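You operate a simulated robot arm through the tools that you are given. There is no shell and no other tool. Be economical: measure what you need, move in short steps, check, and stop when the job is done.

You run a simulated robot arm. Do the job below in one go: nothing can be reset, and whatever is moved stays where it is left.

Task
Cap the water tank, start the pump unit and open the ballast knob until the cloudy water clears.
Fine: tank cap on before the red switch; shut the ballast knob again; leave the pipe link alone. Where these are worked on the way, their far stop is far enough and under half their travel is too little: ballast knob.

Only the result counts: the job must be done as asked and must still hold three seconds after the hand-in. Knocking over, shifting, dropping, spilling or breaking anything else fails it. Lids that push on must go on centred and level and be pressed home; caps that screw on are set level and turned clockwise until they are tight.

Robot
A 7-joint arm with a two-finger parallel gripper, fixed in place. Base frame: the origin is at the foot of the arm, x ahead of it, y to its left, z up. Units: m, rad, N and s.
With the tool pointing down near the work surface it reaches from about 0.28 to 0.68 m from the base axis. Its first joint turns from -1.152 to 1.152 rad. Payload 1.57 kg.
Tool frame: the origin (TCP) lies between the finger pads and is the grasp point; the fingertips stand 0.03 m ahead of it; z points along the fingers, y is the line along which they close. The gripper opens to 0.11 m. The fingers are 0.024 m wide and 0.012 m thick; the gripper's body (0.048 by 0.112 m) begins 0.078 m behind the TCP.
Orientation is told as [roll, pitch, yaw] about the base's x, y, z axes, in that order, counted from this pose: with the fingers straight down and closing along the base's y, the tool's x points along the base's -x, its y along +y and its z along -z.

Tools
- The arm moves only by the tool apply_moves. Its argument "rows" is a list of rows, each a list of 7 numbers: the turn, a rotation vector about the base's x, y, z in degrees, then the shift along the base's x, y, z in m, then the finger opening in m, from 0 to 0.11. In form: [[wx, wy, wz, tx, ty, tz, claw], ...]. A call has 1 to 8 rows; each row is the pose to reach, as a shift and turn from the pose commanded when the call began. A row lasts 0.2 s, in which the tool goes at most 0.05 m and 0.15 rad; a call with a longer step from one row to the next is refused whole, and so is a gripper value outside its range. A pose out of reach is approached as far as the arm can. The call stops where the force on the tool passes 90 N (or 10 N more than at its start, if that is more) or the arm is blocked; 0.2 s more then pass. Each finger travels about 0.108 m/s and halts on what it meets, pressing with about 27 N; the grip force reading is that of the motor and also rises with nothing between the fingers. The clock runs only during rows and for 0.2 s after the last one: add rows that repeat a pose to give the fingers time. It gives the time, the measured TCP pose, the force on the tool (base axes), the opening and the grip force at its end, in the units of the frame above (readings bear some noise), with the torque about the TCP (base axes, N m) and any sound that the robot's microphone picked up.
- Cameras (640 x 400 px; columns grow to the right, rows downward): "scene" is fixed at [0.1568, -0.3997, 1.3798]; the picture's right is [0.78, -0.62, 0.00], its down [-0.48, -0.60, -0.64] and it looks along [0.40, 0.50, -0.77] (base axes); focal length 369 px, centre (320, 200). "wrist" rides on the gripper at [0.07, 0.016, -0.141] in the tool frame; the picture's right is [-0.23, 0.97, 0.00], its down [-0.86, -0.20, -0.48] and it looks along [-0.47, -0.11, 0.88] (tool axes); focal length 222 px, centre (320, 200). There is no depth. A picture from a camera that has moved, and an enlarged one, comes with that camera's place and axes in the base frame and with its lens.
- capture(camera): a new picture of that camera. The clock stands still meanwhile.
- close_up(camera, box): a new picture of the part [left, top, right, bottom] of that camera's present view, enlarged. The clock stands still meanwhile.
- hand_in(): hands the job in; it is judged then, once.

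Work in short steps. Places have to be worked out from the pictures, the camera data and where the tool is seen: move nearer, look again, correct. Check each grasp and each placing, and mend what went wrong. You have 120 turns and 84 pictures in all, those below and enlarged ones among them. Open the gripper and draw the arm clear of the work before you hand the job in, unless the task says otherwise; then end with one line.

The tools are called after "Request:" as name(argument=value, ...) on one line, values as JSON. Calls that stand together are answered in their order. apply_moves: Moves the arm, as the interface text tells. Its arguments: {"type":"object","properties":{"rows":{"type":"array"}},"required":["rows"]} The other tools are called the same way: capture (camera) takes a picture; close_up (camera, box) takes an enlarged picture of a part of a camera's view; hand_in () hands the job in.

At the start:

```text
clock: 0.0
eef_pos: [0.425, 0.0365, 0.9863]
tcp_rot: [0.0, 0.0, -0.001]
wrist_force: [-1.1, 0.1, 1.0]
ft_torque: [0.01, 0.01, -0.01]
width: 0.11
gripper_force: 0.1
```

scene: 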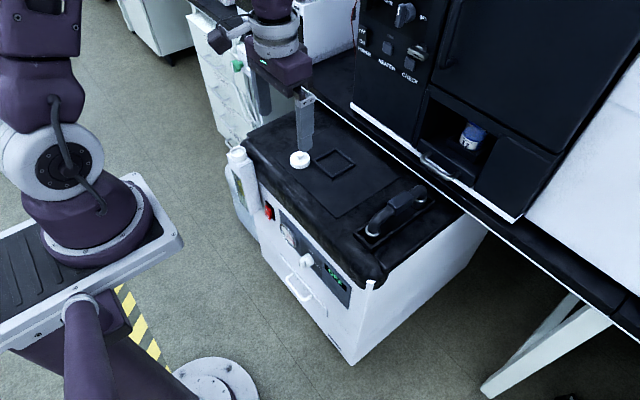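
wrist: 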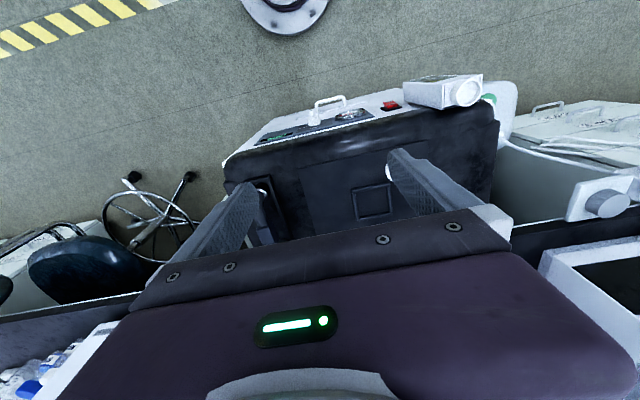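

I take enlarged views of the unit to identify the tank, cap, switch, knob and pipe link.

Request:
close_up(camera="scene", box=[210, 120, 390, 232])

Request:
close_up(camera="scene", box=[250, 190, 390, 278])

Request:
close_up(camera="scene", box=[190, 0, 510, 200])

Request:
close_up(camera="wrist", box=[210, 60, 530, 260])

```text
3.56 times, centred on (300, 176) of scene
camera zoom: at [0.1568, -0.3997, 1.3798], right [0.78, -0.62, 0.0], down [-0.48, -0.6, -0.64], along [0.4, 0.5, -0.77], focal length 1311 px, centre (391, 285)
```

zoom: 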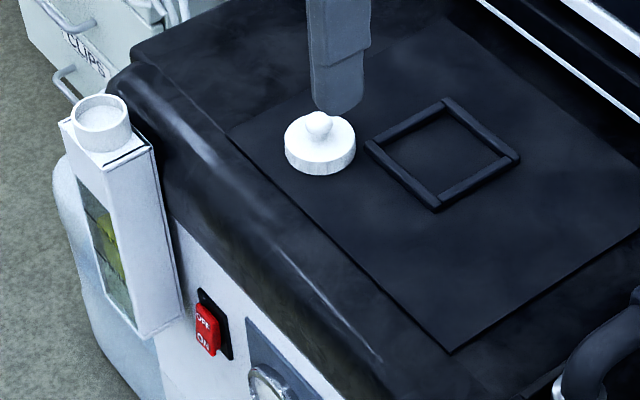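

```text
4.55 times, centred on (320, 234) of scene
camera zoom: at [0.1568, -0.3997, 1.3798], right [0.78, -0.62, 0.0], down [-0.48, -0.6, -0.64], along [0.4, 0.5, -0.77], focal length 1676 px, centre (320, 46)
```

zoom: 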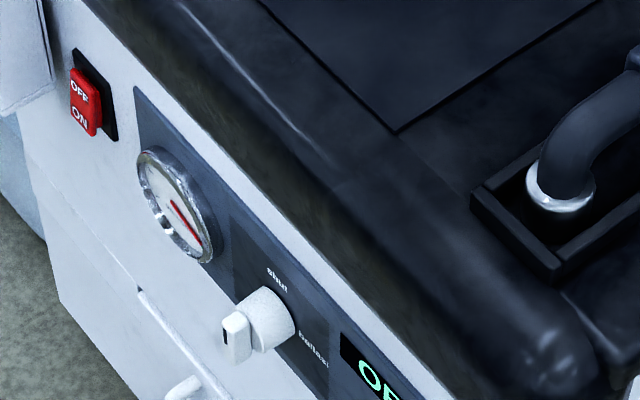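

```text
2.00 times, centred on (350, 100) of scene
camera zoom: at [0.1568, -0.3997, 1.3798], right [0.78, -0.62, 0.0], down [-0.48, -0.6, -0.64], along [0.4, 0.5, -0.77], focal length 737 px, centre (260, 400)
```

zoom: 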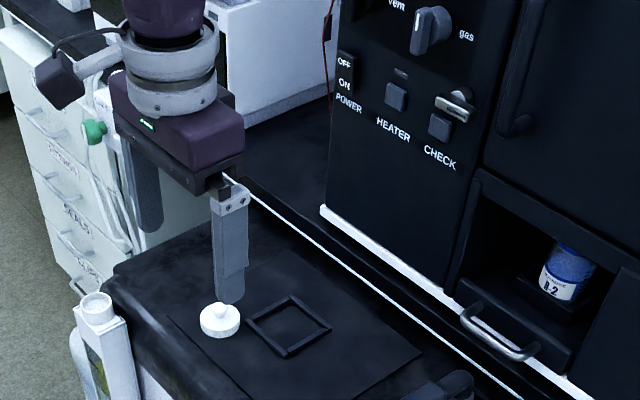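

```text
2.00 times, centred on (370, 160) of wrist
camera zoom: at [0.355, 0.0524, 1.1274], right [0.23, 0.97, 0.0], down [0.86, -0.2, 0.48], along [0.47, -0.11, -0.88], focal length 444 px, centre (220, 280)
```

zoom: 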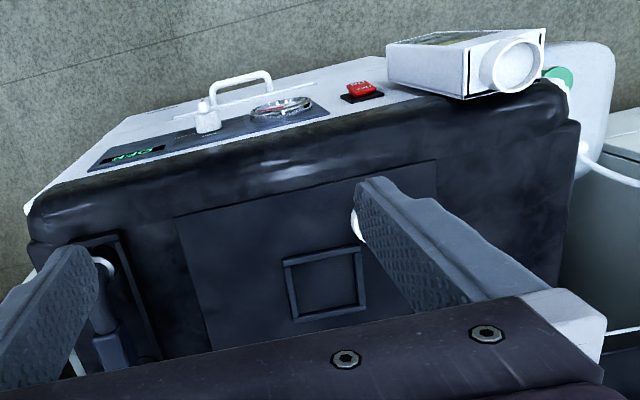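

The cap (white, with a small knob) lies on the unit near (0.53, 0.15, 0.74). The tank is at the front left, and the switch, gauge and ballast knob are on the front face, which points to -x. I draw back and pitch the tool so that the wrist camera faces the front.

Request:
apply_moves(rows=[[0, -7, 0, -0.02, 0, -0.01, 0.11], [0, -14, 0, -0.04, 0, -0.02, 0.11], [0, -21, 0, -0.06, 0, -0.03, 0.11], [0, -28, 0, -0.08, 0, -0.04, 0.11], [0, -35, 0, -0.1, 0, -0.05, 0.11], [0, -40, 0, -0.1, 0, -0.08, 0.11]])

Request:
capture(camera="wrist")

Request:
close_up(camera="scene", box=[210, 120, 390, 232])

```text
clock: 1.4
eef_pos: [0.4005, 0.0738, 0.9082]
tcp_rot: [-0.05, -0.416, 0.173]
wrist_force: [0.0, 1.2, 1.0]
ft_torque: [-0.05, 0.03, 0.01]
width: 0.11
gripper_force: 0.0
out of reach, approached as far as the arm can: row 3, 4, 5, 6
```

```text
77 pictures are left
camera wrist: at [0.2775, 0.0756, 1.0091], right [0.06, 1.0, 0.05], down [0.61, -0.07, 0.79], along [0.79, -0.02, -0.61], focal length 222 px, centre (320, 200)
```

wrist: 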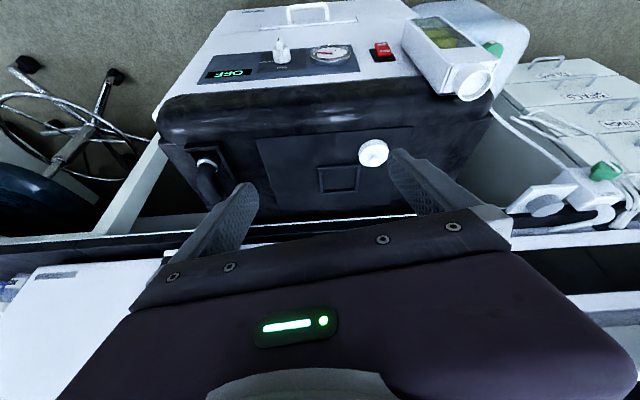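

```text
3.56 times, centred on (300, 176) of scene
camera zoom: at [0.1569, -0.3997, 1.3798], right [0.78, -0.62, 0.0], down [-0.48, -0.6, -0.64], along [0.4, 0.5, -0.77], focal length 1311 px, centre (391, 285)
```

zoom: 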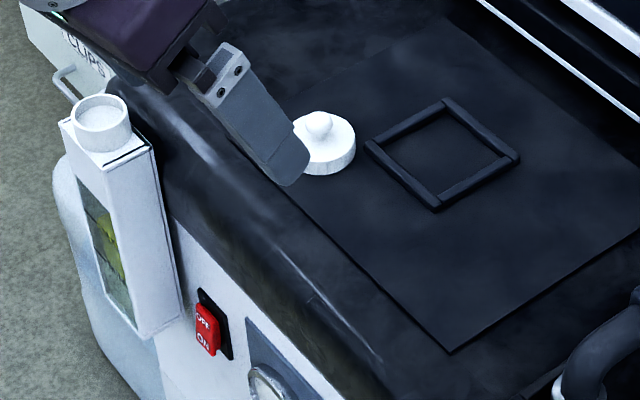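

Triangulated estimates: cap at (0.546, 0.168, 0.71), tank mouth at (0.447, 0.317, 0.685), knob at (0.447, 0.01, 0.523). I look closer at the panel and tank from here.

Request:
close_up(camera="wrist", box=[180, 20, 400, 120])

Request:
close_up(camera="wrist", box=[350, 0, 550, 120])

```text
2.91 times, centred on (290, 70) of wrist
camera zoom: at [0.2775, 0.0756, 1.0091], right [0.06, 1.0, 0.05], down [0.61, -0.07, 0.79], along [0.79, -0.02, -0.61], focal length 646 px, centre (407, 578)
```

zoom: 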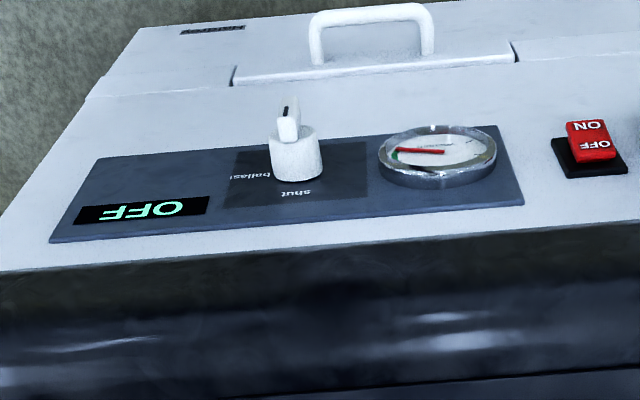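

```text
3.20 times, centred on (450, 60) of wrist
camera zoom: at [0.2775, 0.0756, 1.0091], right [0.06, 1.0, 0.05], down [0.61, -0.07, 0.79], along [0.79, -0.02, -0.61], focal length 711 px, centre (-96, 648)
```

zoom: 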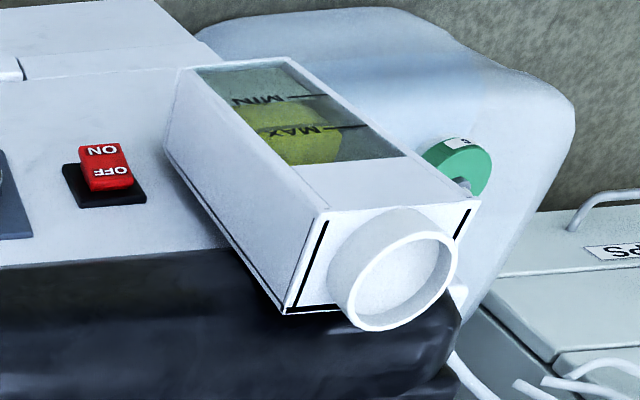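

The sight glass shows cloudy water, and the mouth is a plain-looking ring of about 42 mm. I check the cap more closely for threads or knurling.

Request:
close_up(camera="wrist", box=[335, 130, 415, 180])

Request:
close_up(camera="scene", box=[225, 140, 321, 200])

```text
8.00 times, centred on (375, 155) of wrist
camera zoom: at [0.2775, 0.0756, 1.0091], right [0.06, 1.0, 0.05], down [0.61, -0.07, 0.79], along [0.79, -0.02, -0.61], focal length 1777 px, centre (-120, 560)
```

zoom: 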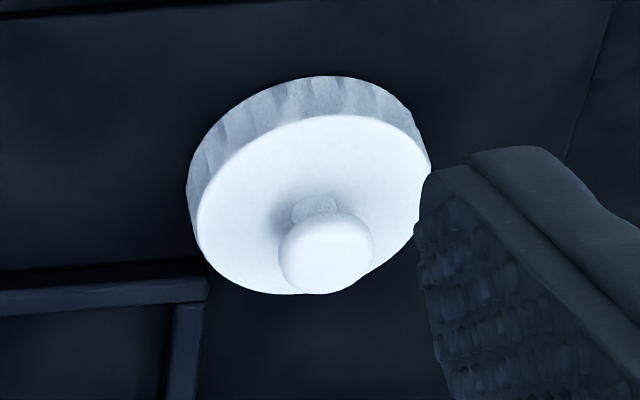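

```text
6.67 times, centred on (273, 170) of scene
camera zoom: at [0.1569, -0.3997, 1.3798], right [0.78, -0.62, 0.0], down [-0.48, -0.6, -0.64], along [0.4, 0.5, -0.77], focal length 2458 px, centre (633, 400)
```

zoom: 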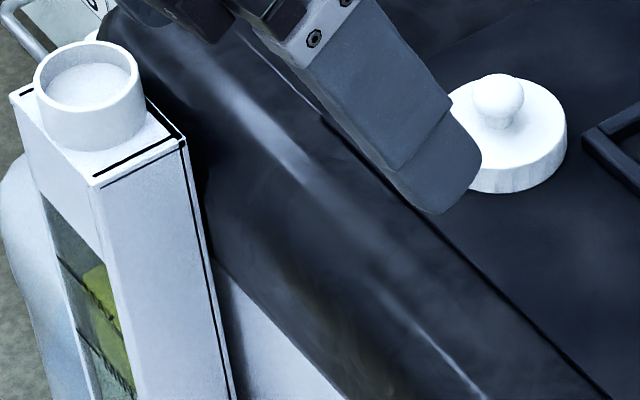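

Both the knurled cap (about 52 mm) and the neck (about 45 mm) are clear. I return the tool to vertical and check what the command frame does.

Request:
apply_moves(rows=[[0, 8, 0, 0.03, 0.01, 0, 0.11], [0, 16, 0, 0.06, 0.02, 0, 0.11], [0, 24, 0, 0.09, 0.03, 0, 0.11], [0, 32, 0, 0.12, 0.04, 0, 0.11], [0, 40, 0, 0.15, 0.05, 0, 0.11]])

```text
clock: 2.6
eef_pos: [0.5507, 0.122, 0.9096]
tcp_rot: [0.065, 0.275, 0.162]
wrist_force: [1.0, 0.3, 0.2]
ft_torque: [-0.02, -0.01, 0.0]
width: 0.11
gripper_force: 0.0
```

The command frame follows the reached pose. I undo the residual tilt and go above the cap.

Request:
apply_moves(rows=[[-0.8, -5.3, -2.9, -0.005, 0.015, -0.025, 0.11], [-1.6, -10.6, -5.8, -0.01, 0.03, -0.05, 0.11], [-2.42, -16.0, -8.71, -0.016, 0.043, -0.08, 0.11]])

Request:
capture(camera="wrist")

Request:
close_up(camera="scene", box=[210, 80, 390, 192])

```text
clock: 3.4
eef_pos: [0.5362, 0.1695, 0.8299]
tcp_rot: [0.003, -0.005, 0.0]
wrist_force: [-0.7, -0.2, -0.1]
ft_torque: [-0.03, -0.02, -0.03]
width: 0.11
gripper_force: 0.0
```

```text
71 pictures are left
camera wrist: at [0.4661, 0.1856, 0.9713], right [0.23, 0.97, 0.0], down [0.85, -0.2, 0.48], along [0.47, -0.11, -0.88], focal length 222 px, centre (320, 200)
```

wrist: 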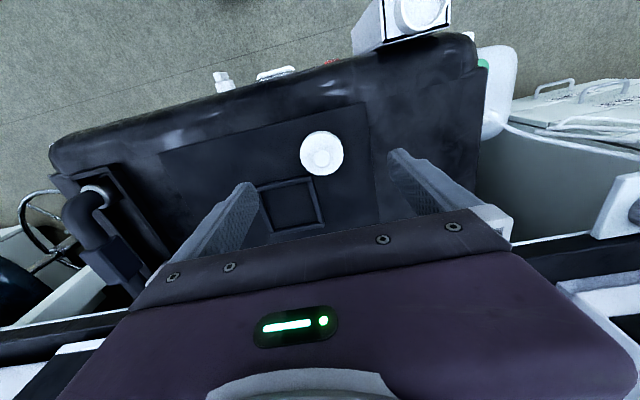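

```text
3.56 times, centred on (300, 136) of scene
camera zoom: at [0.1568, -0.3997, 1.3798], right [0.78, -0.62, 0.0], down [-0.48, -0.6, -0.64], along [0.4, 0.5, -0.77], focal length 1311 px, centre (391, 428)
```

zoom: 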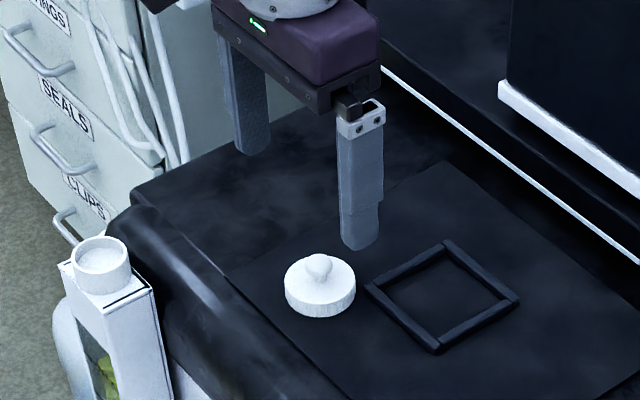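

The cap is estimated at (0.543, 0.170), top about 0.715. I descend part way above it and refine.

Request:
apply_moves(rows=[[0, 0, 0, 0.008, 0, -0.03, 0.11], [0, 0, 0, 0.008, 0, -0.06, 0.11]])

Request:
capture(camera="wrist")

Request:
close_up(camera="scene", box=[252, 110, 348, 170])

```text
clock: 4.0
eef_pos: [0.5455, 0.1692, 0.7698]
tcp_rot: [0.001, -0.005, 0.002]
wrist_force: [-0.2, 0.0, 0.1]
ft_torque: [0.0, -0.02, -0.01]
width: 0.11
gripper_force: 0.1
```

```text
69 pictures are left
camera wrist: at [0.4745, 0.1844, 0.9108], right [0.23, 0.97, 0.0], down [0.85, -0.2, 0.48], along [0.47, -0.11, -0.88], focal length 222 px, centre (320, 200)
```

wrist: 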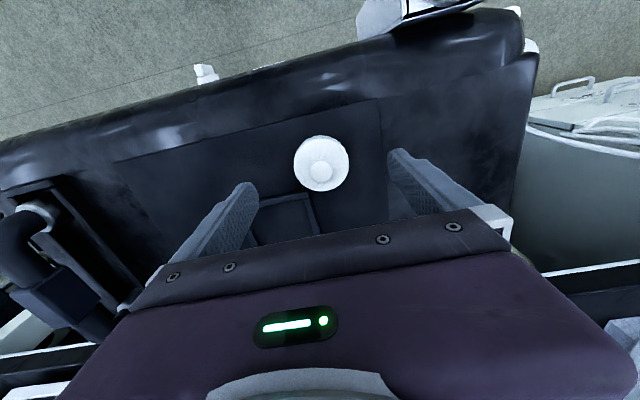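

```text
6.67 times, centred on (300, 140) of scene
camera zoom: at [0.1568, -0.3997, 1.3798], right [0.78, -0.62, 0.0], down [-0.48, -0.6, -0.64], along [0.4, 0.5, -0.77], focal length 2458 px, centre (453, 600)
```

zoom: 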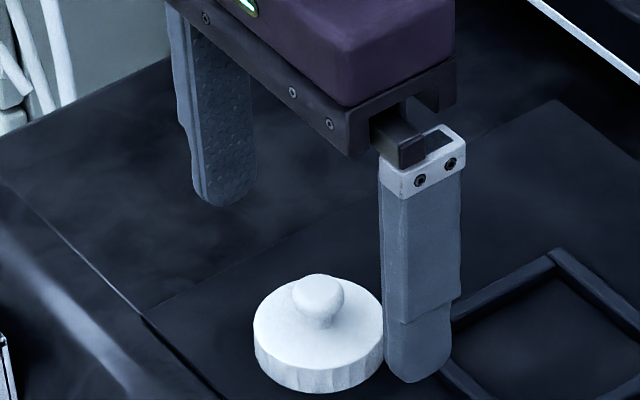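

The cap centre is about (0.545, 0.170) and its base about z 0.695. I descend to straddle it and check.

Request:
apply_moves(rows=[[0, 0, 0, 0, 0.001, -0.02, 0.11], [0, 0, 0, 0, 0.001, -0.036, 0.11]])

Request:
close_up(camera="wrist", box=[160, 100, 480, 300])

Request:
close_up(camera="scene", box=[252, 120, 348, 180])

```text
clock: 4.6
eef_pos: [0.5437, 0.1697, 0.7355]
tcp_rot: [0.001, -0.005, 0.002]
wrist_force: [-0.6, 0.4, -0.6]
ft_torque: [0.02, 0.0, 0.02]
width: 0.1102
gripper_force: 0.2
```

```text
2.00 times, centred on (320, 200) of wrist
camera zoom: at [0.474, 0.1858, 0.8763], right [0.23, 0.97, 0.0], down [0.85, -0.2, 0.48], along [0.47, -0.11, -0.88], focal length 444 px, centre (320, 200)
```

zoom: 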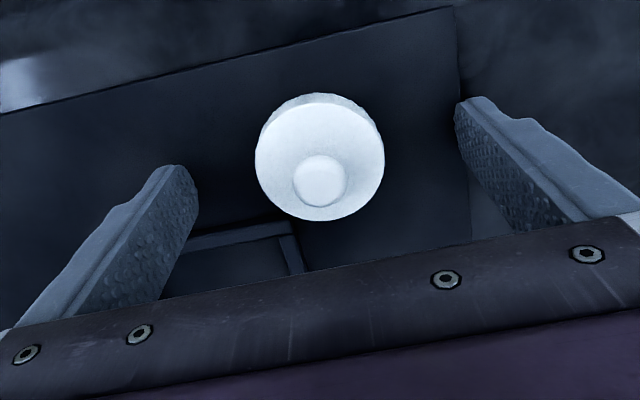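

```text
6.67 times, centred on (300, 150) of scene
camera zoom: at [0.1568, -0.3997, 1.3798], right [0.78, -0.62, 0.0], down [-0.48, -0.6, -0.64], along [0.4, 0.5, -0.77], focal length 2458 px, centre (453, 533)
```

zoom: 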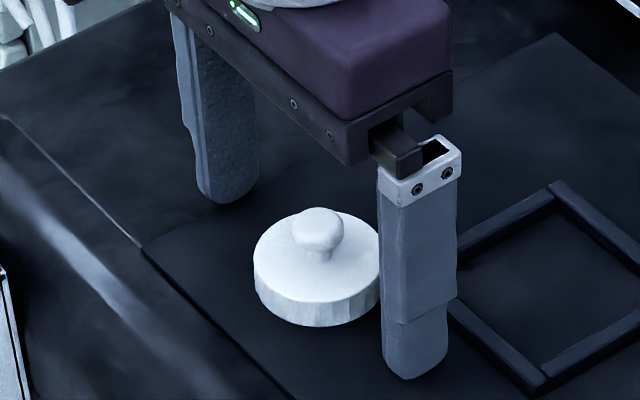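

The fingertips sit around z 0.7055 without contact yet. I lower in small steps to feel for the surface.

Request:
apply_moves(rows=[[0, 0, 0, 0, 0, -0.004, 0.11], [0, 0, 0, 0, 0, -0.006, 0.11], [0, 0, 0, 0, 0, -0.008, 0.11]])

Request:
close_up(camera="scene", box=[252, 120, 348, 180])

```text
clock: 5.3
eef_pos: [0.5439, 0.1696, 0.7334]
tcp_rot: [0.001, -0.003, 0.002]
wrist_force: [-10.5, 0.0, 23.4]
ft_torque: [-1.33, 0.57, -0.59]
width: 0.1094
gripper_force: 0.1
stopped in row 3: the force on the tool passed its limit at 101 N (the readings are from after the stop); the commanded pose is now the measured one
```

```text
6.67 times, centred on (300, 150) of scene
camera zoom: at [0.1563, -0.3998, 1.3798], right [0.78, -0.62, 0.0], down [-0.48, -0.6, -0.64], along [0.4, 0.5, -0.77], focal length 2458 px, centre (453, 533)
```

zoom: 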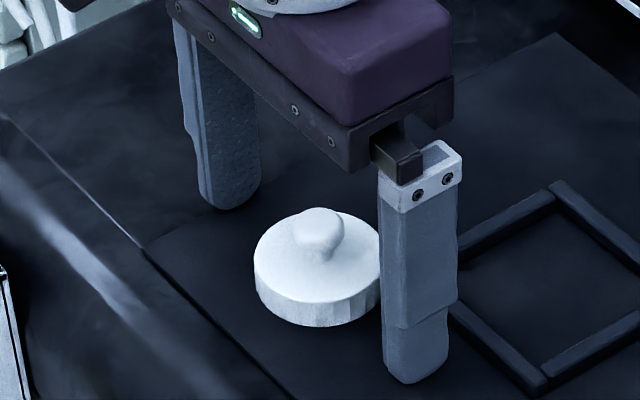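

The surface is at about z 0.703. I lift 2.5 mm off and close on the cap's rim.

Request:
apply_moves(rows=[[0, 0, 0, 0, 0, 0.0025, 0.11], [0, 0, 0, 0, 0, 0.0025, 0.08], [0, 0, 0, 0, 0, 0.0025, 0.06], [0, 0, 0, 0, 0, 0.0025, 0.045], [0, 0, 0, 0, 0, 0.0025, 0.04], [0, 0, 0, 0, 0, 0.0025, 0.04]])

Request:
close_up(camera="wrist", box=[160, 100, 480, 300])

Request:
close_up(camera="scene", box=[252, 120, 348, 180])

```text
clock: 6.7
eef_pos: [0.5457, 0.1696, 0.7349]
tcp_rot: [0.001, -0.008, 0.001]
wrist_force: [-1.1, -0.3, 0.2]
ft_torque: [0.04, 0.0, -0.02]
width: 0.0496
gripper_force: 26.6
```

```text
2.00 times, centred on (320, 200) of wrist
camera zoom: at [0.4742, 0.1849, 0.8759], right [0.23, 0.97, 0.0], down [0.85, -0.2, 0.48], along [0.47, -0.11, -0.88], focal length 444 px, centre (320, 200)
```

zoom: 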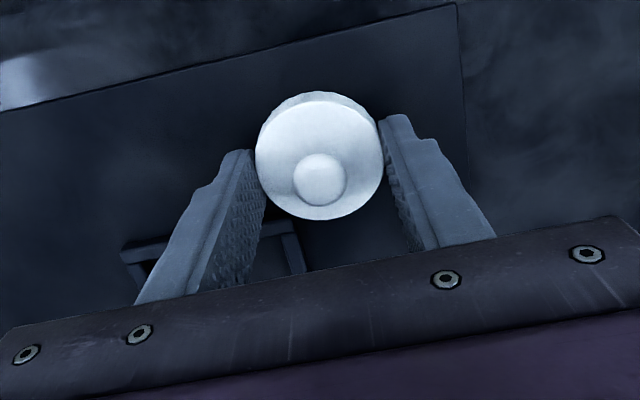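

```text
6.67 times, centred on (300, 150) of scene
camera zoom: at [0.1568, -0.3997, 1.3798], right [0.78, -0.62, 0.0], down [-0.48, -0.6, -0.64], along [0.4, 0.5, -0.77], focal length 2458 px, centre (453, 533)
```

zoom: 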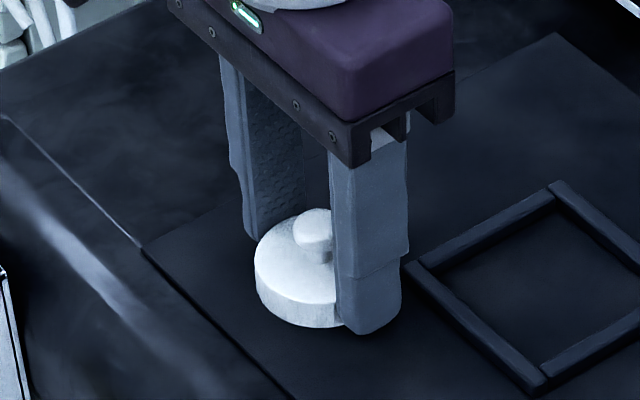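

The grip is at 49.6 mm and 27 N, on the rim. I lift the cap.

Request:
apply_moves(rows=[[0, 0, 0, 0, 0, 0.02, 0.04], [0, 0, 0, 0, 0, 0.06, 0.04], [0, 0, 0, 0, 0, 0.1, 0.04]])

Request:
capture(camera="wrist")

Request:
close_up(camera="scene", box=[210, 90, 370, 190])

```text
clock: 7.5
eef_pos: [0.5447, 0.1688, 0.8335]
tcp_rot: [0.002, -0.008, 0.002]
wrist_force: [0.4, 0.1, 0.4]
ft_torque: [0.01, -0.01, 0.0]
width: 0.04
gripper_force: 0.0
```

```text
62 pictures are left
camera wrist: at [0.4732, 0.1841, 0.9743], right [0.23, 0.97, 0.0], down [0.85, -0.2, 0.48], along [0.47, -0.11, -0.88], focal length 222 px, centre (320, 200)
```

wrist: 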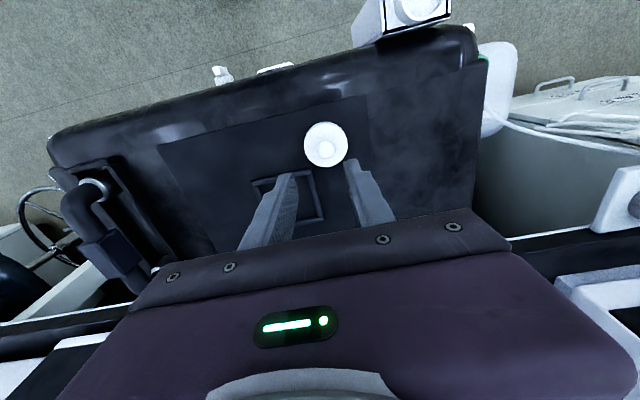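

```text
4.00 times, centred on (290, 140) of scene
camera zoom: at [0.1568, -0.3997, 1.3798], right [0.78, -0.62, 0.0], down [-0.48, -0.6, -0.64], along [0.4, 0.5, -0.77], focal length 1474 px, centre (440, 440)
```

zoom: 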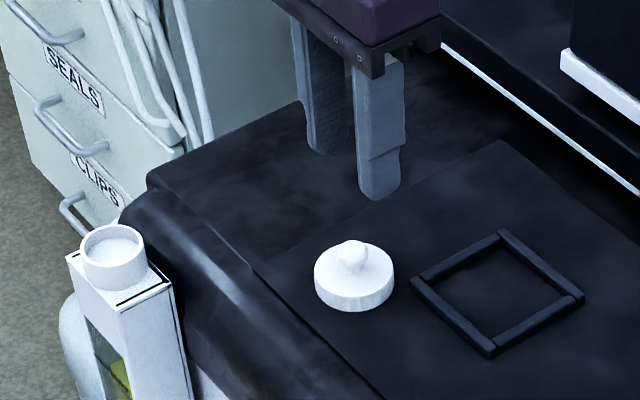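

The cap slipped off: it stayed on the surface about 5 mm towards -x and 7 mm towards +y of the tool axis. I open, recentre and descend.

Request:
apply_moves(rows=[[0, 0, 0, -0.005, 0.007, 0, 0.08], [0, 0, 0, -0.005, 0.007, -0.02, 0.11], [0, 0, 0, -0.005, 0.007, -0.06, 0.11], [0, 0, 0, -0.005, 0.007, -0.093, 0.11]])

Request:
close_up(camera="wrist", box=[160, 100, 480, 300])

Request:
close_up(camera="scene", box=[252, 120, 348, 180])

```text
clock: 8.5
eef_pos: [0.5394, 0.1771, 0.7436]
tcp_rot: [0.001, -0.006, 0.002]
wrist_force: [0.3, -0.8, -0.3]
ft_torque: [0.0, 0.0, -0.01]
width: 0.1098
gripper_force: 0.1
```

```text
2.00 times, centred on (320, 200) of wrist
camera zoom: at [0.4689, 0.1936, 0.8837], right [0.23, 0.97, 0.0], down [0.85, -0.2, 0.48], along [0.47, -0.11, -0.87], focal length 444 px, centre (320, 200)
```

zoom: 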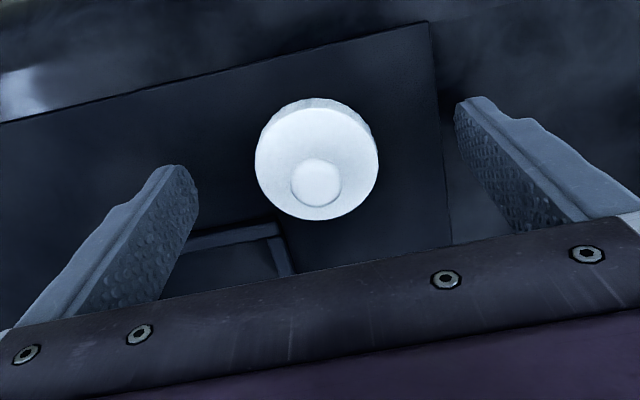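

```text
6.67 times, centred on (300, 150) of scene
camera zoom: at [0.1568, -0.3997, 1.3798], right [0.78, -0.62, 0.0], down [-0.48, -0.6, -0.64], along [0.4, 0.5, -0.77], focal length 2458 px, centre (453, 533)
```

zoom: 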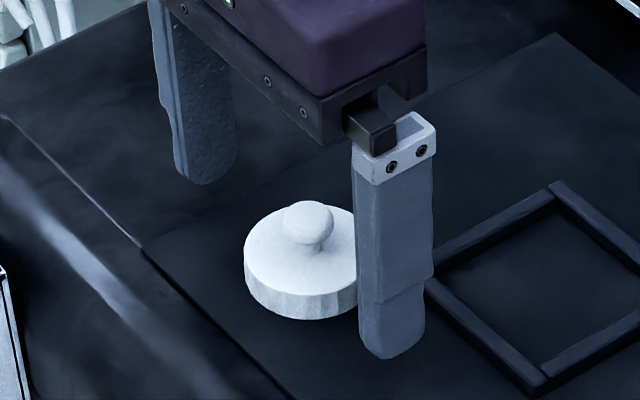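

The cap is now centred under the tool axis within about 1 mm. I lower to just over the surface and close.

Request:
apply_moves(rows=[[0, 0, 0, 0, 0, -0.005, 0.11], [0, 0, 0, 0, 0, -0.0088, 0.09], [0, 0, 0, 0, 0, -0.0088, 0.06], [0, 0, 0, 0, 0, -0.0088, 0.04], [0, 0, 0, 0, 0, -0.0088, 0.03], [0, 0, 0, 0, 0, -0.0088, 0.03], [0, 0, 0, 0, 0, -0.0088, 0.03]])

Request:
apply_moves(rows=[[0, 0, 0, 0, 0, 0.003, 0.03], [0, 0, 0, 0, 0, 0.006, 0.03], [0, 0, 0, 0, 0, 0.01, 0.03]])

Request:
close_up(camera="scene", box=[252, 120, 348, 180])

Request:
close_up(camera="wrist", box=[240, 140, 400, 240])

```text
clock: 10.1
eef_pos: [0.5405, 0.1783, 0.7334]
tcp_rot: [0.003, -0.006, 0.002]
wrist_force: [0.0, -0.1, -0.7]
ft_torque: [-0.01, 0.0, 0.0]
width: 0.0496
gripper_force: 27.2
```

```text
clock: 10.9
eef_pos: [0.5389, 0.1767, 0.7431]
tcp_rot: [0.001, -0.006, 0.002]
wrist_force: [0.2, -0.2, 0.1]
ft_torque: [0.02, -0.02, -0.02]
width: 0.0496
gripper_force: 26.8
```

```text
6.67 times, centred on (300, 150) of scene
camera zoom: at [0.1568, -0.3997, 1.3798], right [0.78, -0.62, 0.0], down [-0.48, -0.6, -0.64], along [0.4, 0.5, -0.77], focal length 2458 px, centre (453, 533)
```

zoom: 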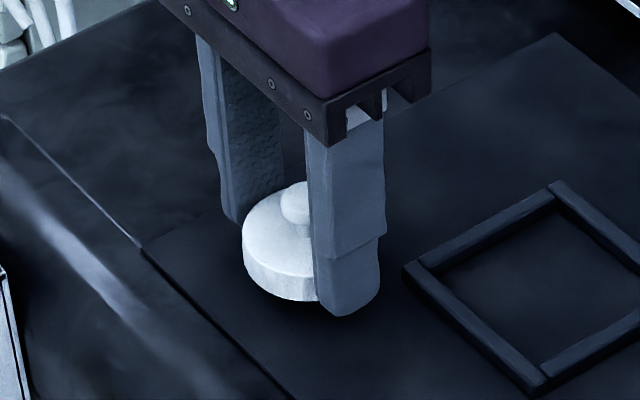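

```text
4.00 times, centred on (320, 190) of wrist
camera zoom: at [0.4692, 0.1917, 0.8837], right [0.23, 0.97, 0.0], down [0.85, -0.2, 0.48], along [0.47, -0.11, -0.88], focal length 888 px, centre (320, 240)
```

zoom: 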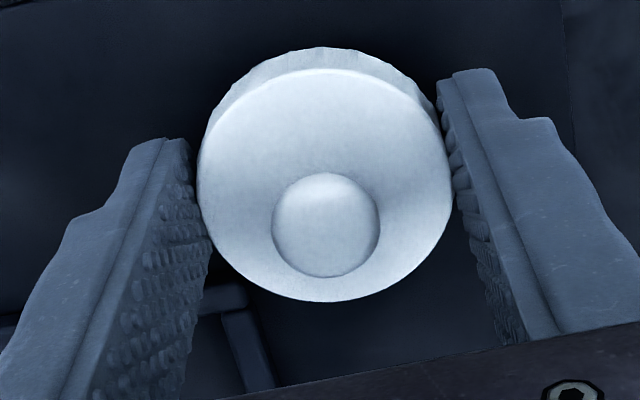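

The cap is held, level and centred. I lift gently and carry it towards the tank mouth.

Request:
apply_moves(rows=[[0, 0, 0, 0, 0, 0.01, 0.03], [0, 0, 0, 0, 0, 0.025, 0.03], [0, 0, 0, 0, 0, 0.04, 0.03], [0, 0, 0, 0, 0, 0.055, 0.03], [0, 0, 0, -0.01, 0.01, 0.06, 0.03], [0, 0, 0, -0.02, 0.025, 0.06, 0.03], [0, 0, 0, -0.03, 0.04, 0.06, 0.03], [0, 0, 0, -0.04, 0.055, 0.06, 0.03]])

Request:
apply_moves(rows=[[0, 0, 0, -0.01, 0.015, 0, 0.03], [0, 0, 0, -0.02, 0.03, 0, 0.03], [0, 0, 0, -0.03, 0.045, 0, 0.03], [0, 0, 0, -0.04, 0.06, 0, 0.03]])

Request:
capture(camera="wrist")

Request:
close_up(camera="scene", box=[192, 110, 288, 170])

```text
clock: 12.7
eef_pos: [0.5002, 0.2291, 0.8033]
tcp_rot: [0.002, -0.006, 0.002]
wrist_force: [0.9, -0.7, -1.2]
ft_torque: [0.02, -0.01, 0.02]
width: 0.0494
gripper_force: 27.0
```

```text
clock: 13.7
eef_pos: [0.4589, 0.2903, 0.8033]
tcp_rot: [-0.001, -0.006, 0.003]
wrist_force: [0.1, -0.3, -0.3]
ft_torque: [-0.03, 0.04, -0.01]
width: 0.0496
gripper_force: 26.5
```

```text
56 pictures are left
camera wrist: at [0.3885, 0.3053, 0.9434], right [0.23, 0.97, 0.0], down [0.85, -0.2, 0.48], along [0.47, -0.11, -0.88], focal length 222 px, centre (320, 200)
```

wrist: 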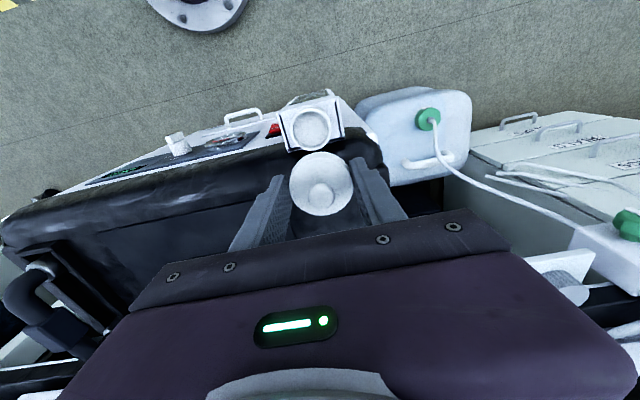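

```text
6.67 times, centred on (240, 140) of scene
camera zoom: at [0.1568, -0.3997, 1.3798], right [0.78, -0.62, 0.0], down [-0.48, -0.6, -0.64], along [0.4, 0.5, -0.77], focal length 2458 px, centre (853, 600)
```

zoom: 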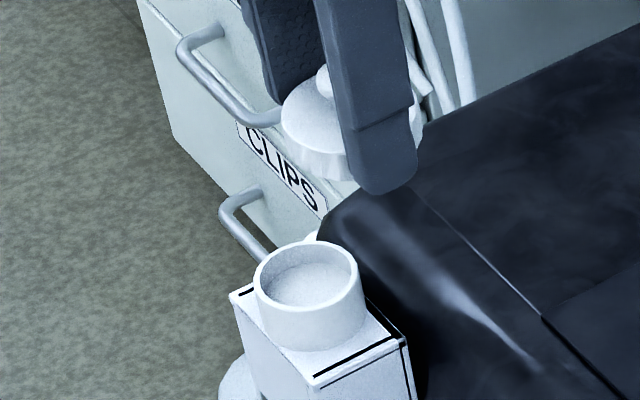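

Cross-checking all views puts the mouth rim at about (0.430, 0.286, 0.72). I move over it and lower the cap to about 15 mm above, then check alignment.

Request:
apply_moves(rows=[[0, 0, 0, -0.015, -0.002, 0, 0.03], [0, 0, 0, -0.029, -0.004, 0, 0.03], [0, 0, 0, -0.029, -0.004, -0.015, 0.03], [0, 0, 0, -0.029, -0.004, -0.033, 0.03]])

Request:
capture(camera="wrist")

Request:
close_up(camera="scene", box=[192, 110, 288, 170])

```text
clock: 14.7
eef_pos: [0.4312, 0.2879, 0.771]
tcp_rot: [0.001, -0.007, 0.001]
wrist_force: [0.0, 0.7, 0.0]
ft_torque: [0.0, 0.0, -0.03]
width: 0.0493
gripper_force: 27.0
```

```text
54 pictures are left
camera wrist: at [0.3598, 0.3035, 0.9113], right [0.23, 0.97, 0.0], down [0.85, -0.2, 0.48], along [0.47, -0.11, -0.87], focal length 222 px, centre (320, 200)
```

wrist: 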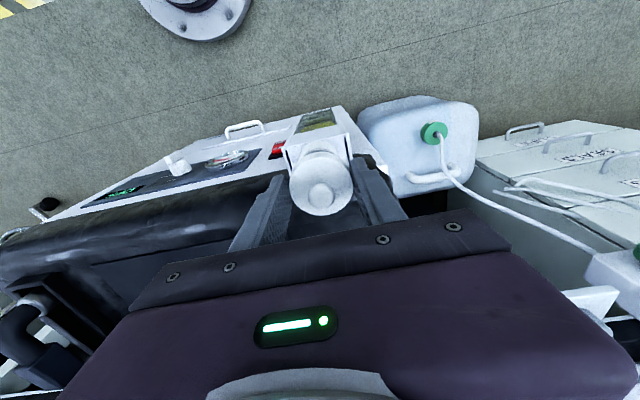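

```text
6.67 times, centred on (240, 140) of scene
camera zoom: at [0.1568, -0.3997, 1.3798], right [0.78, -0.62, 0.0], down [-0.48, -0.6, -0.64], along [0.4, 0.5, -0.77], focal length 2458 px, centre (853, 600)
```

zoom: 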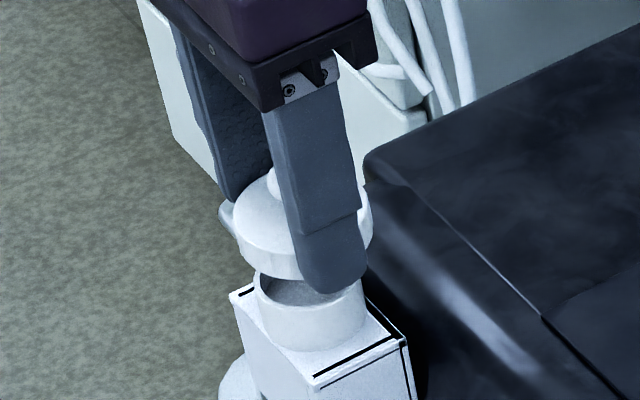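

I zoom the wrist view to compare the neck's edges with the cap.

Request:
close_up(camera="wrist", box=[260, 120, 388, 200])

```text
5.00 times, centred on (324, 160) of wrist
camera zoom: at [0.3598, 0.3035, 0.9113], right [0.23, 0.97, 0.0], down [0.85, -0.2, 0.48], along [0.47, -0.11, -0.87], focal length 1111 px, centre (300, 400)
```

zoom: 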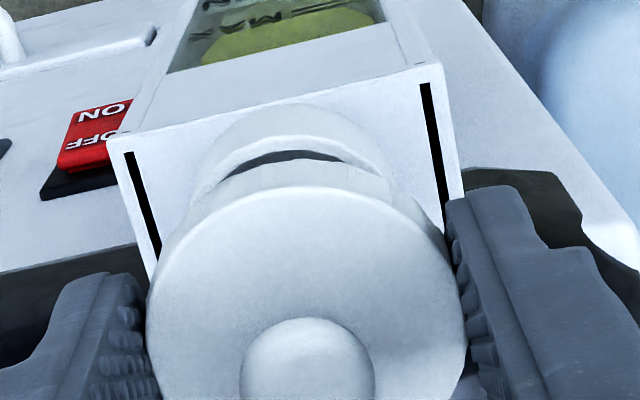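

The rim and the cap agree within about 2 mm; I shift y by -1.5 mm and lower to near contact.

Request:
apply_moves(rows=[[0, 0, 0, 0, -0.0015, -0.006, 0.03], [0, 0, 0, 0, -0.0015, -0.012, 0.03], [0, 0, 0, 0, -0.0015, -0.015, 0.03]])

Request:
close_up(camera="wrist", box=[260, 120, 388, 200])

Request:
close_up(camera="scene", box=[208, 130, 272, 170])

```text
clock: 15.5
eef_pos: [0.4317, 0.2856, 0.7538]
tcp_rot: [0.002, -0.009, 0.001]
wrist_force: [0.1, -0.1, -1.2]
ft_torque: [0.01, -0.01, -0.05]
width: 0.0495
gripper_force: 27.6
```

```text
5.00 times, centred on (324, 160) of wrist
camera zoom: at [0.3605, 0.301, 0.8956], right [0.23, 0.97, 0.0], down [0.85, -0.2, 0.48], along [0.47, -0.11, -0.88], focal length 1111 px, centre (300, 400)
```

zoom: 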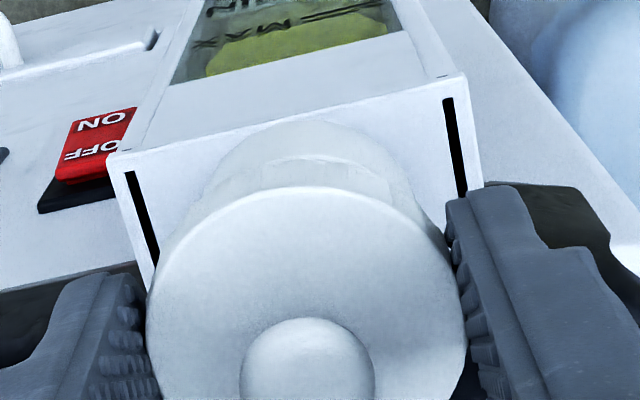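

```text
10.00 times, centred on (240, 150) of scene
camera zoom: at [0.1568, -0.3997, 1.3798], right [0.78, -0.62, 0.0], down [-0.48, -0.6, -0.64], along [0.4, 0.5, -0.77], focal length 3686 px, centre (1120, 700)
```

zoom: 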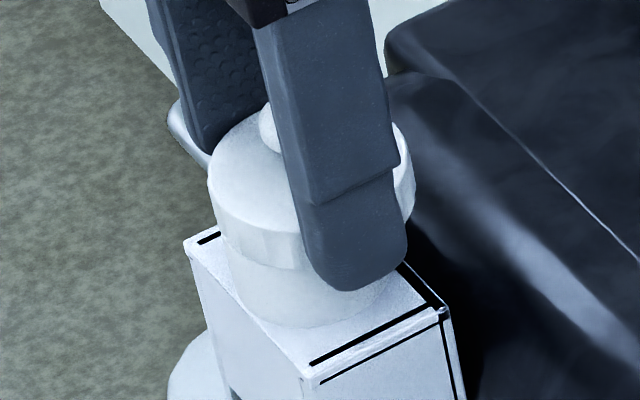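

The cap sits right above the rim and looks centred within about 1 mm. I lower in 1 mm steps and watch the force.

Request:
apply_moves(rows=[[0, 0, 0, -0.0005, 0.0007, -0.002, 0.03], [0, 0, 0, -0.0005, 0.0007, -0.003, 0.03], [0, 0, 0, -0.0005, 0.0007, -0.004, 0.03]])

```text
clock: 16.3
eef_pos: [0.43, 0.2868, 0.7518]
tcp_rot: [0.003, -0.006, 0.003]
wrist_force: [-2.3, -3.2, 21.8]
ft_torque: [-0.07, 0.41, 0.05]
width: 0.0496
gripper_force: 27.2
```

Contact at 22 N with the torque showing the load on the -x edge, so the cap is slightly too far +x. I look before nudging.

Request:
close_up(camera="scene", box=[208, 130, 272, 170])

Request:
close_up(camera="wrist", box=[272, 130, 368, 190])

```text
10.00 times, centred on (240, 150) of scene
camera zoom: at [0.1565, -0.4, 1.3797], right [0.78, -0.62, 0.0], down [-0.48, -0.6, -0.64], along [0.4, 0.5, -0.77], focal length 3686 px, centre (1120, 700)
```

zoom: 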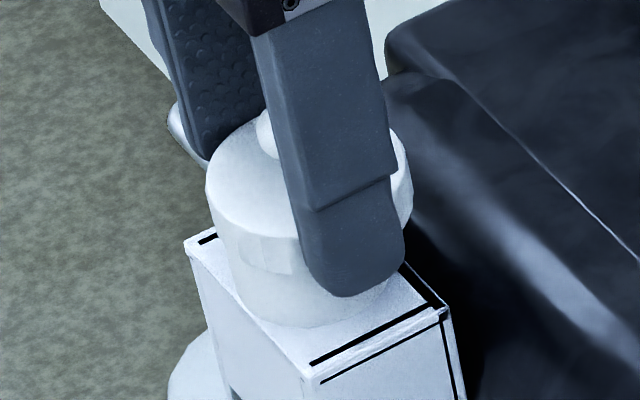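

```text
6.67 times, centred on (320, 160) of wrist
camera zoom: at [0.3597, 0.3019, 0.893], right [0.23, 0.97, 0.0], down [0.85, -0.2, 0.48], along [0.47, -0.11, -0.87], focal length 1481 px, centre (320, 467)
```

zoom: 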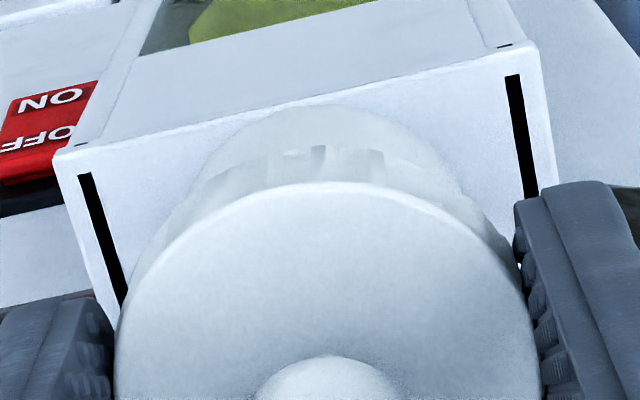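

The neck looks concentric with the cap, which rests on the rim. I press slightly further, with a 1 mm nudge to -x, to see whether it seats.

Request:
apply_moves(rows=[[0, 0, 0, -0.001, 0, 0.0, 0.03], [0, 0, 0, -0.001, 0, -0.001, 0.03], [0, 0, 0, -0.001, 0, -0.002, 0.03]])

```text
clock: 17.1
eef_pos: [0.4302, 0.286, 0.7496]
tcp_rot: [0.003, -0.008, 0.001]
wrist_force: [5.9, -3.0, 23.4]
ft_torque: [-0.12, 0.12, 0.06]
width: 0.0496
gripper_force: 27.0
```

z advanced 2 mm at constant force, with sideways resistance, so the cap seems to be engaging. I undo the nudge and press on.

Request:
apply_moves(rows=[[0, 0, 0, 0.0005, 0, -0.001, 0.03], [0, 0, 0, 0.0005, 0, -0.002, 0.03], [0, 0, 0, 0.0005, 0, -0.003, 0.03], [0, 0, 0, 0.0005, 0, -0.003, 0.03]])

Request:
close_up(camera="scene", box=[208, 130, 272, 170])

Request:
close_up(camera="wrist", box=[272, 130, 368, 190])

```text
clock: 18.1
eef_pos: [0.4301, 0.2868, 0.7458]
tcp_rot: [0.002, -0.008, 0.002]
wrist_force: [6.1, 0.2, 22.8]
ft_torque: [0.0, 0.13, 0.0]
width: 0.0495
gripper_force: 27.3
```

```text
10.00 times, centred on (240, 150) of scene
camera zoom: at [0.1567, -0.3999, 1.3797], right [0.78, -0.62, 0.0], down [-0.48, -0.6, -0.64], along [0.4, 0.5, -0.77], focal length 3686 px, centre (1120, 700)
```

zoom: 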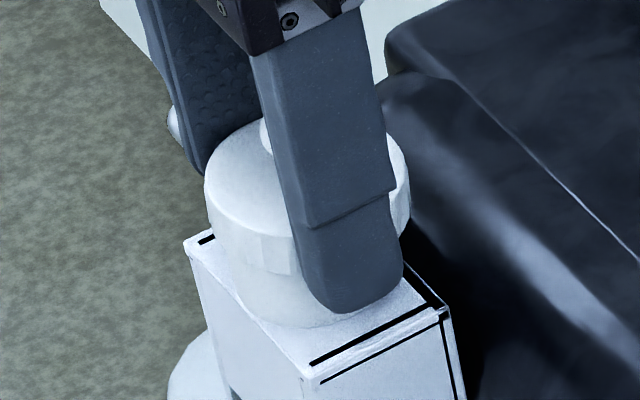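

```text
6.67 times, centred on (320, 160) of wrist
camera zoom: at [0.3587, 0.3027, 0.8872], right [0.23, 0.97, 0.0], down [0.85, -0.2, 0.48], along [0.47, -0.11, -0.87], focal length 1481 px, centre (320, 467)
```

zoom: 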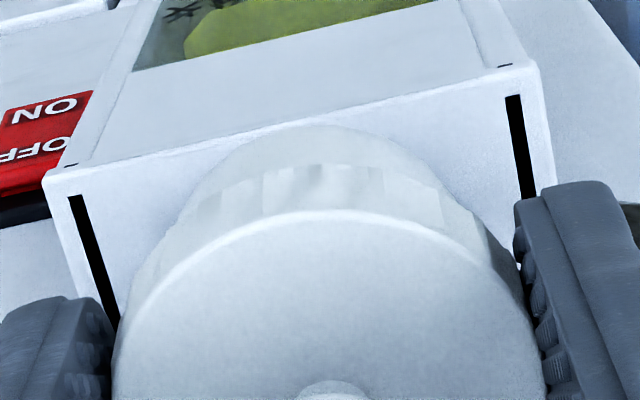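

The cap stayed on the rim while the fingers slid down it, so it needs either turning or a harder press. The rim is knurled, so I try turning clockwise, with a light down-force.

Request:
apply_moves(rows=[[0, 0, -7, 0, 0, 0, 0.03], [0, 0, -14, 0, 0, 0, 0.03], [0, 0, -21, 0, 0, 0, 0.03], [0, 0, -28, 0, 0, 0, 0.03], [0, 0, -35, 0, 0, 0, 0.03], [0, 0, -42, 0, 0, 0, 0.03]])

Request:
close_up(camera="scene", box=[208, 130, 272, 170])

```text
clock: 19.5
eef_pos: [0.4297, 0.2882, 0.7455]
tcp_rot: [0.001, -0.005, -0.732]
wrist_force: [-0.3, 0.7, -0.8]
ft_torque: [0.02, 0.01, 0.0]
width: 0.0494
gripper_force: 27.0
```

```text
10.00 times, centred on (240, 150) of scene
camera zoom: at [0.1568, -0.3997, 1.3798], right [0.78, -0.62, 0.0], down [-0.48, -0.6, -0.64], along [0.4, 0.5, -0.77], focal length 3686 px, centre (1120, 700)
```

zoom: 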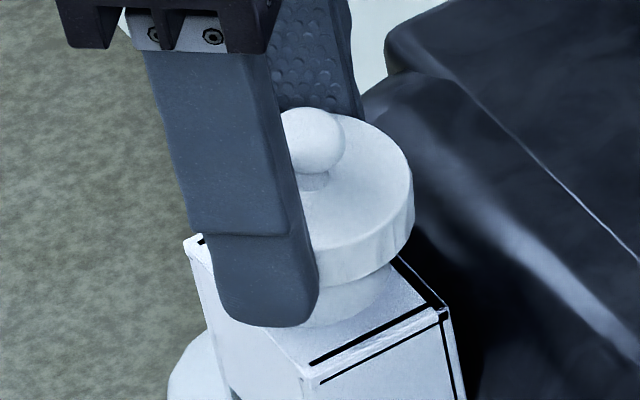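

After the turn the down-force fell to zero, so the cap has dropped into a thread. I keep turning clockwise.

Request:
apply_moves(rows=[[0, 0, -8, 0, 0, -0.0003, 0.03], [0, 0, -16, 0, 0, -0.0005, 0.03], [0, 0, -24, 0, 0, -0.0007, 0.03], [0, 0, -32, 0, 0, -0.001, 0.03], [0, 0, -40, 0, 0, -0.0012, 0.03], [0, 0, -48, 0, 0, -0.0014, 0.03]])

Request:
close_up(camera="scene", box=[208, 130, 272, 170])

```text
clock: 20.9
eef_pos: [0.4295, 0.2853, 0.744]
tcp_rot: [0.002, -0.006, -1.571]
wrist_force: [-0.5, -1.7, 6.2]
ft_torque: [0.0, 0.17, 0.07]
width: 0.0497
gripper_force: 26.8
```

```text
10.00 times, centred on (240, 150) of scene
camera zoom: at [0.1567, -0.3998, 1.3797], right [0.78, -0.62, 0.0], down [-0.48, -0.6, -0.64], along [0.4, 0.5, -0.77], focal length 3686 px, centre (1120, 700)
```

zoom: 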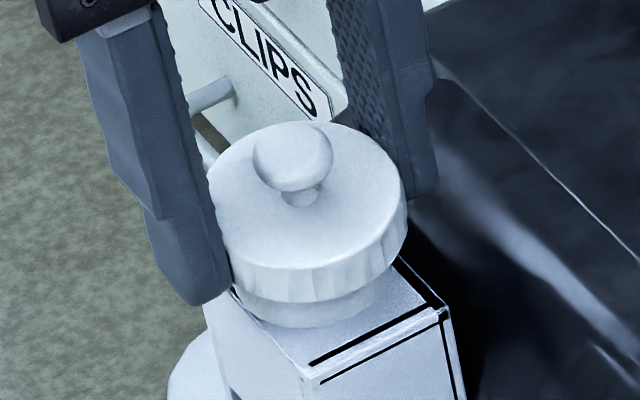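

The cap is lowering and level, with low torque so far. I continue turning.

Request:
apply_moves(rows=[[0, 0, -8, 0, 0, -0.0003, 0.03], [0, 0, -16, 0, 0, -0.0005, 0.03], [0, 0, -24, 0, 0, -0.0007, 0.03], [0, 0, -32, 0, 0, -0.001, 0.03], [0, 0, -40, 0, 0, -0.0012, 0.03], [0, 0, -48, 0, 0, -0.0014, 0.03]])

Request:
close_up(camera="scene", box=[208, 130, 272, 170])

```text
clock: 22.3
eef_pos: [0.4299, 0.2858, 0.7424]
tcp_rot: [0.001, -0.005, -2.409]
wrist_force: [7.1, 0.4, 7.0]
ft_torque: [0.04, -0.18, 0.06]
width: 0.0494
gripper_force: 27.0
```

```text
10.00 times, centred on (240, 150) of scene
camera zoom: at [0.1569, -0.3997, 1.3797], right [0.78, -0.62, 0.0], down [-0.48, -0.6, -0.64], along [0.4, 0.5, -0.77], focal length 3686 px, centre (1120, 700)
```

zoom: 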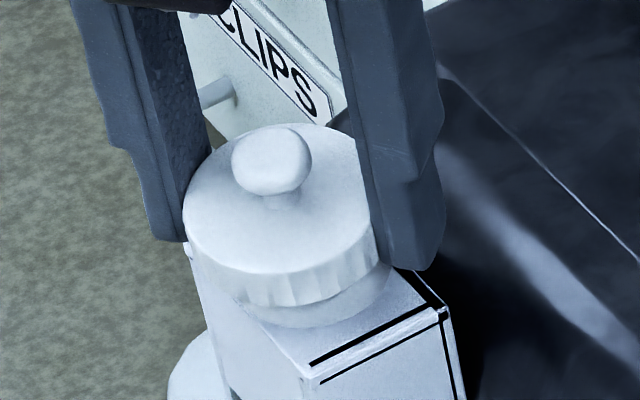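

The cap now looks shifted sideways relative to the neck, so it isn't threaded. I look from the wrist camera, which views from another side now.

Request:
capture(camera="wrist")

Request:
close_up(camera="wrist", box=[256, 120, 384, 200])

```text
42 pictures are left
camera wrist: at [0.4935, 0.3217, 0.8843], right [0.48, -0.88, 0.0], down [-0.77, -0.42, 0.48], along [-0.42, -0.24, -0.88], focal length 222 px, centre (320, 200)
```

wrist: 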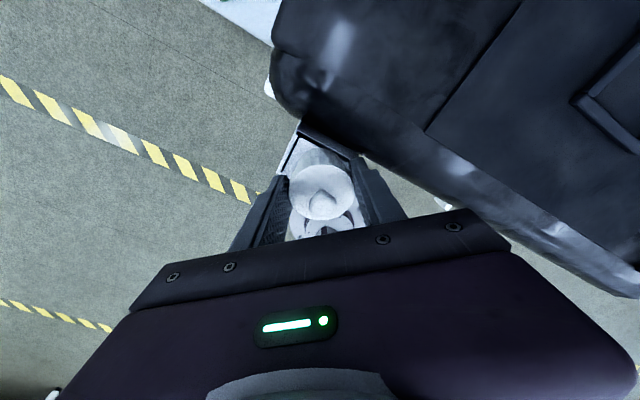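

```text
5.00 times, centred on (320, 160) of wrist
camera zoom: at [0.4935, 0.3217, 0.8843], right [0.48, -0.88, 0.0], down [-0.77, -0.42, 0.48], along [-0.42, -0.24, -0.88], focal length 1111 px, centre (320, 400)
```

zoom: 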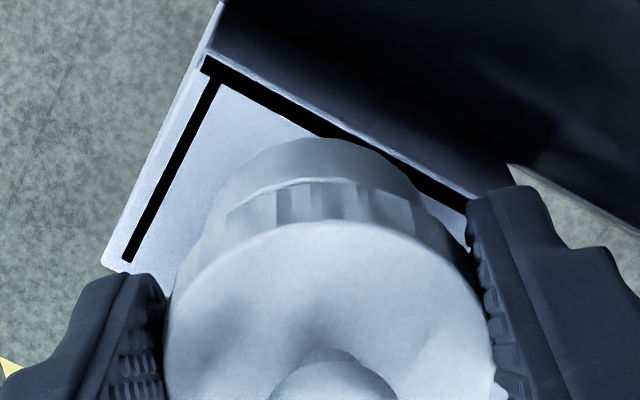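

A ring-like shape shows below the cap; I zoom there.

Request:
close_up(camera="wrist", box=[272, 160, 384, 230])

```text
5.71 times, centred on (328, 195) of wrist
camera zoom: at [0.4935, 0.3217, 0.8843], right [0.48, -0.88, 0.0], down [-0.77, -0.42, 0.48], along [-0.42, -0.24, -0.88], focal length 1269 px, centre (274, 229)
```

zoom: 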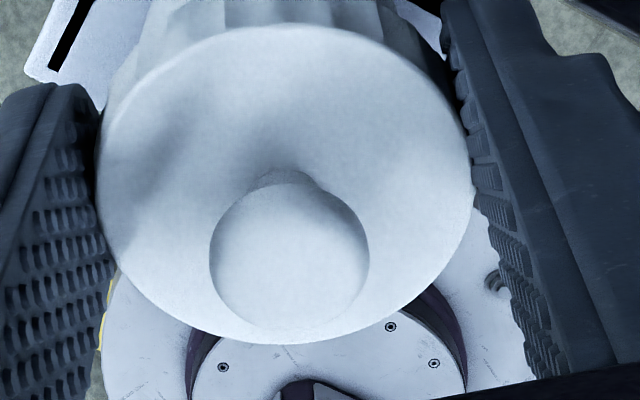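

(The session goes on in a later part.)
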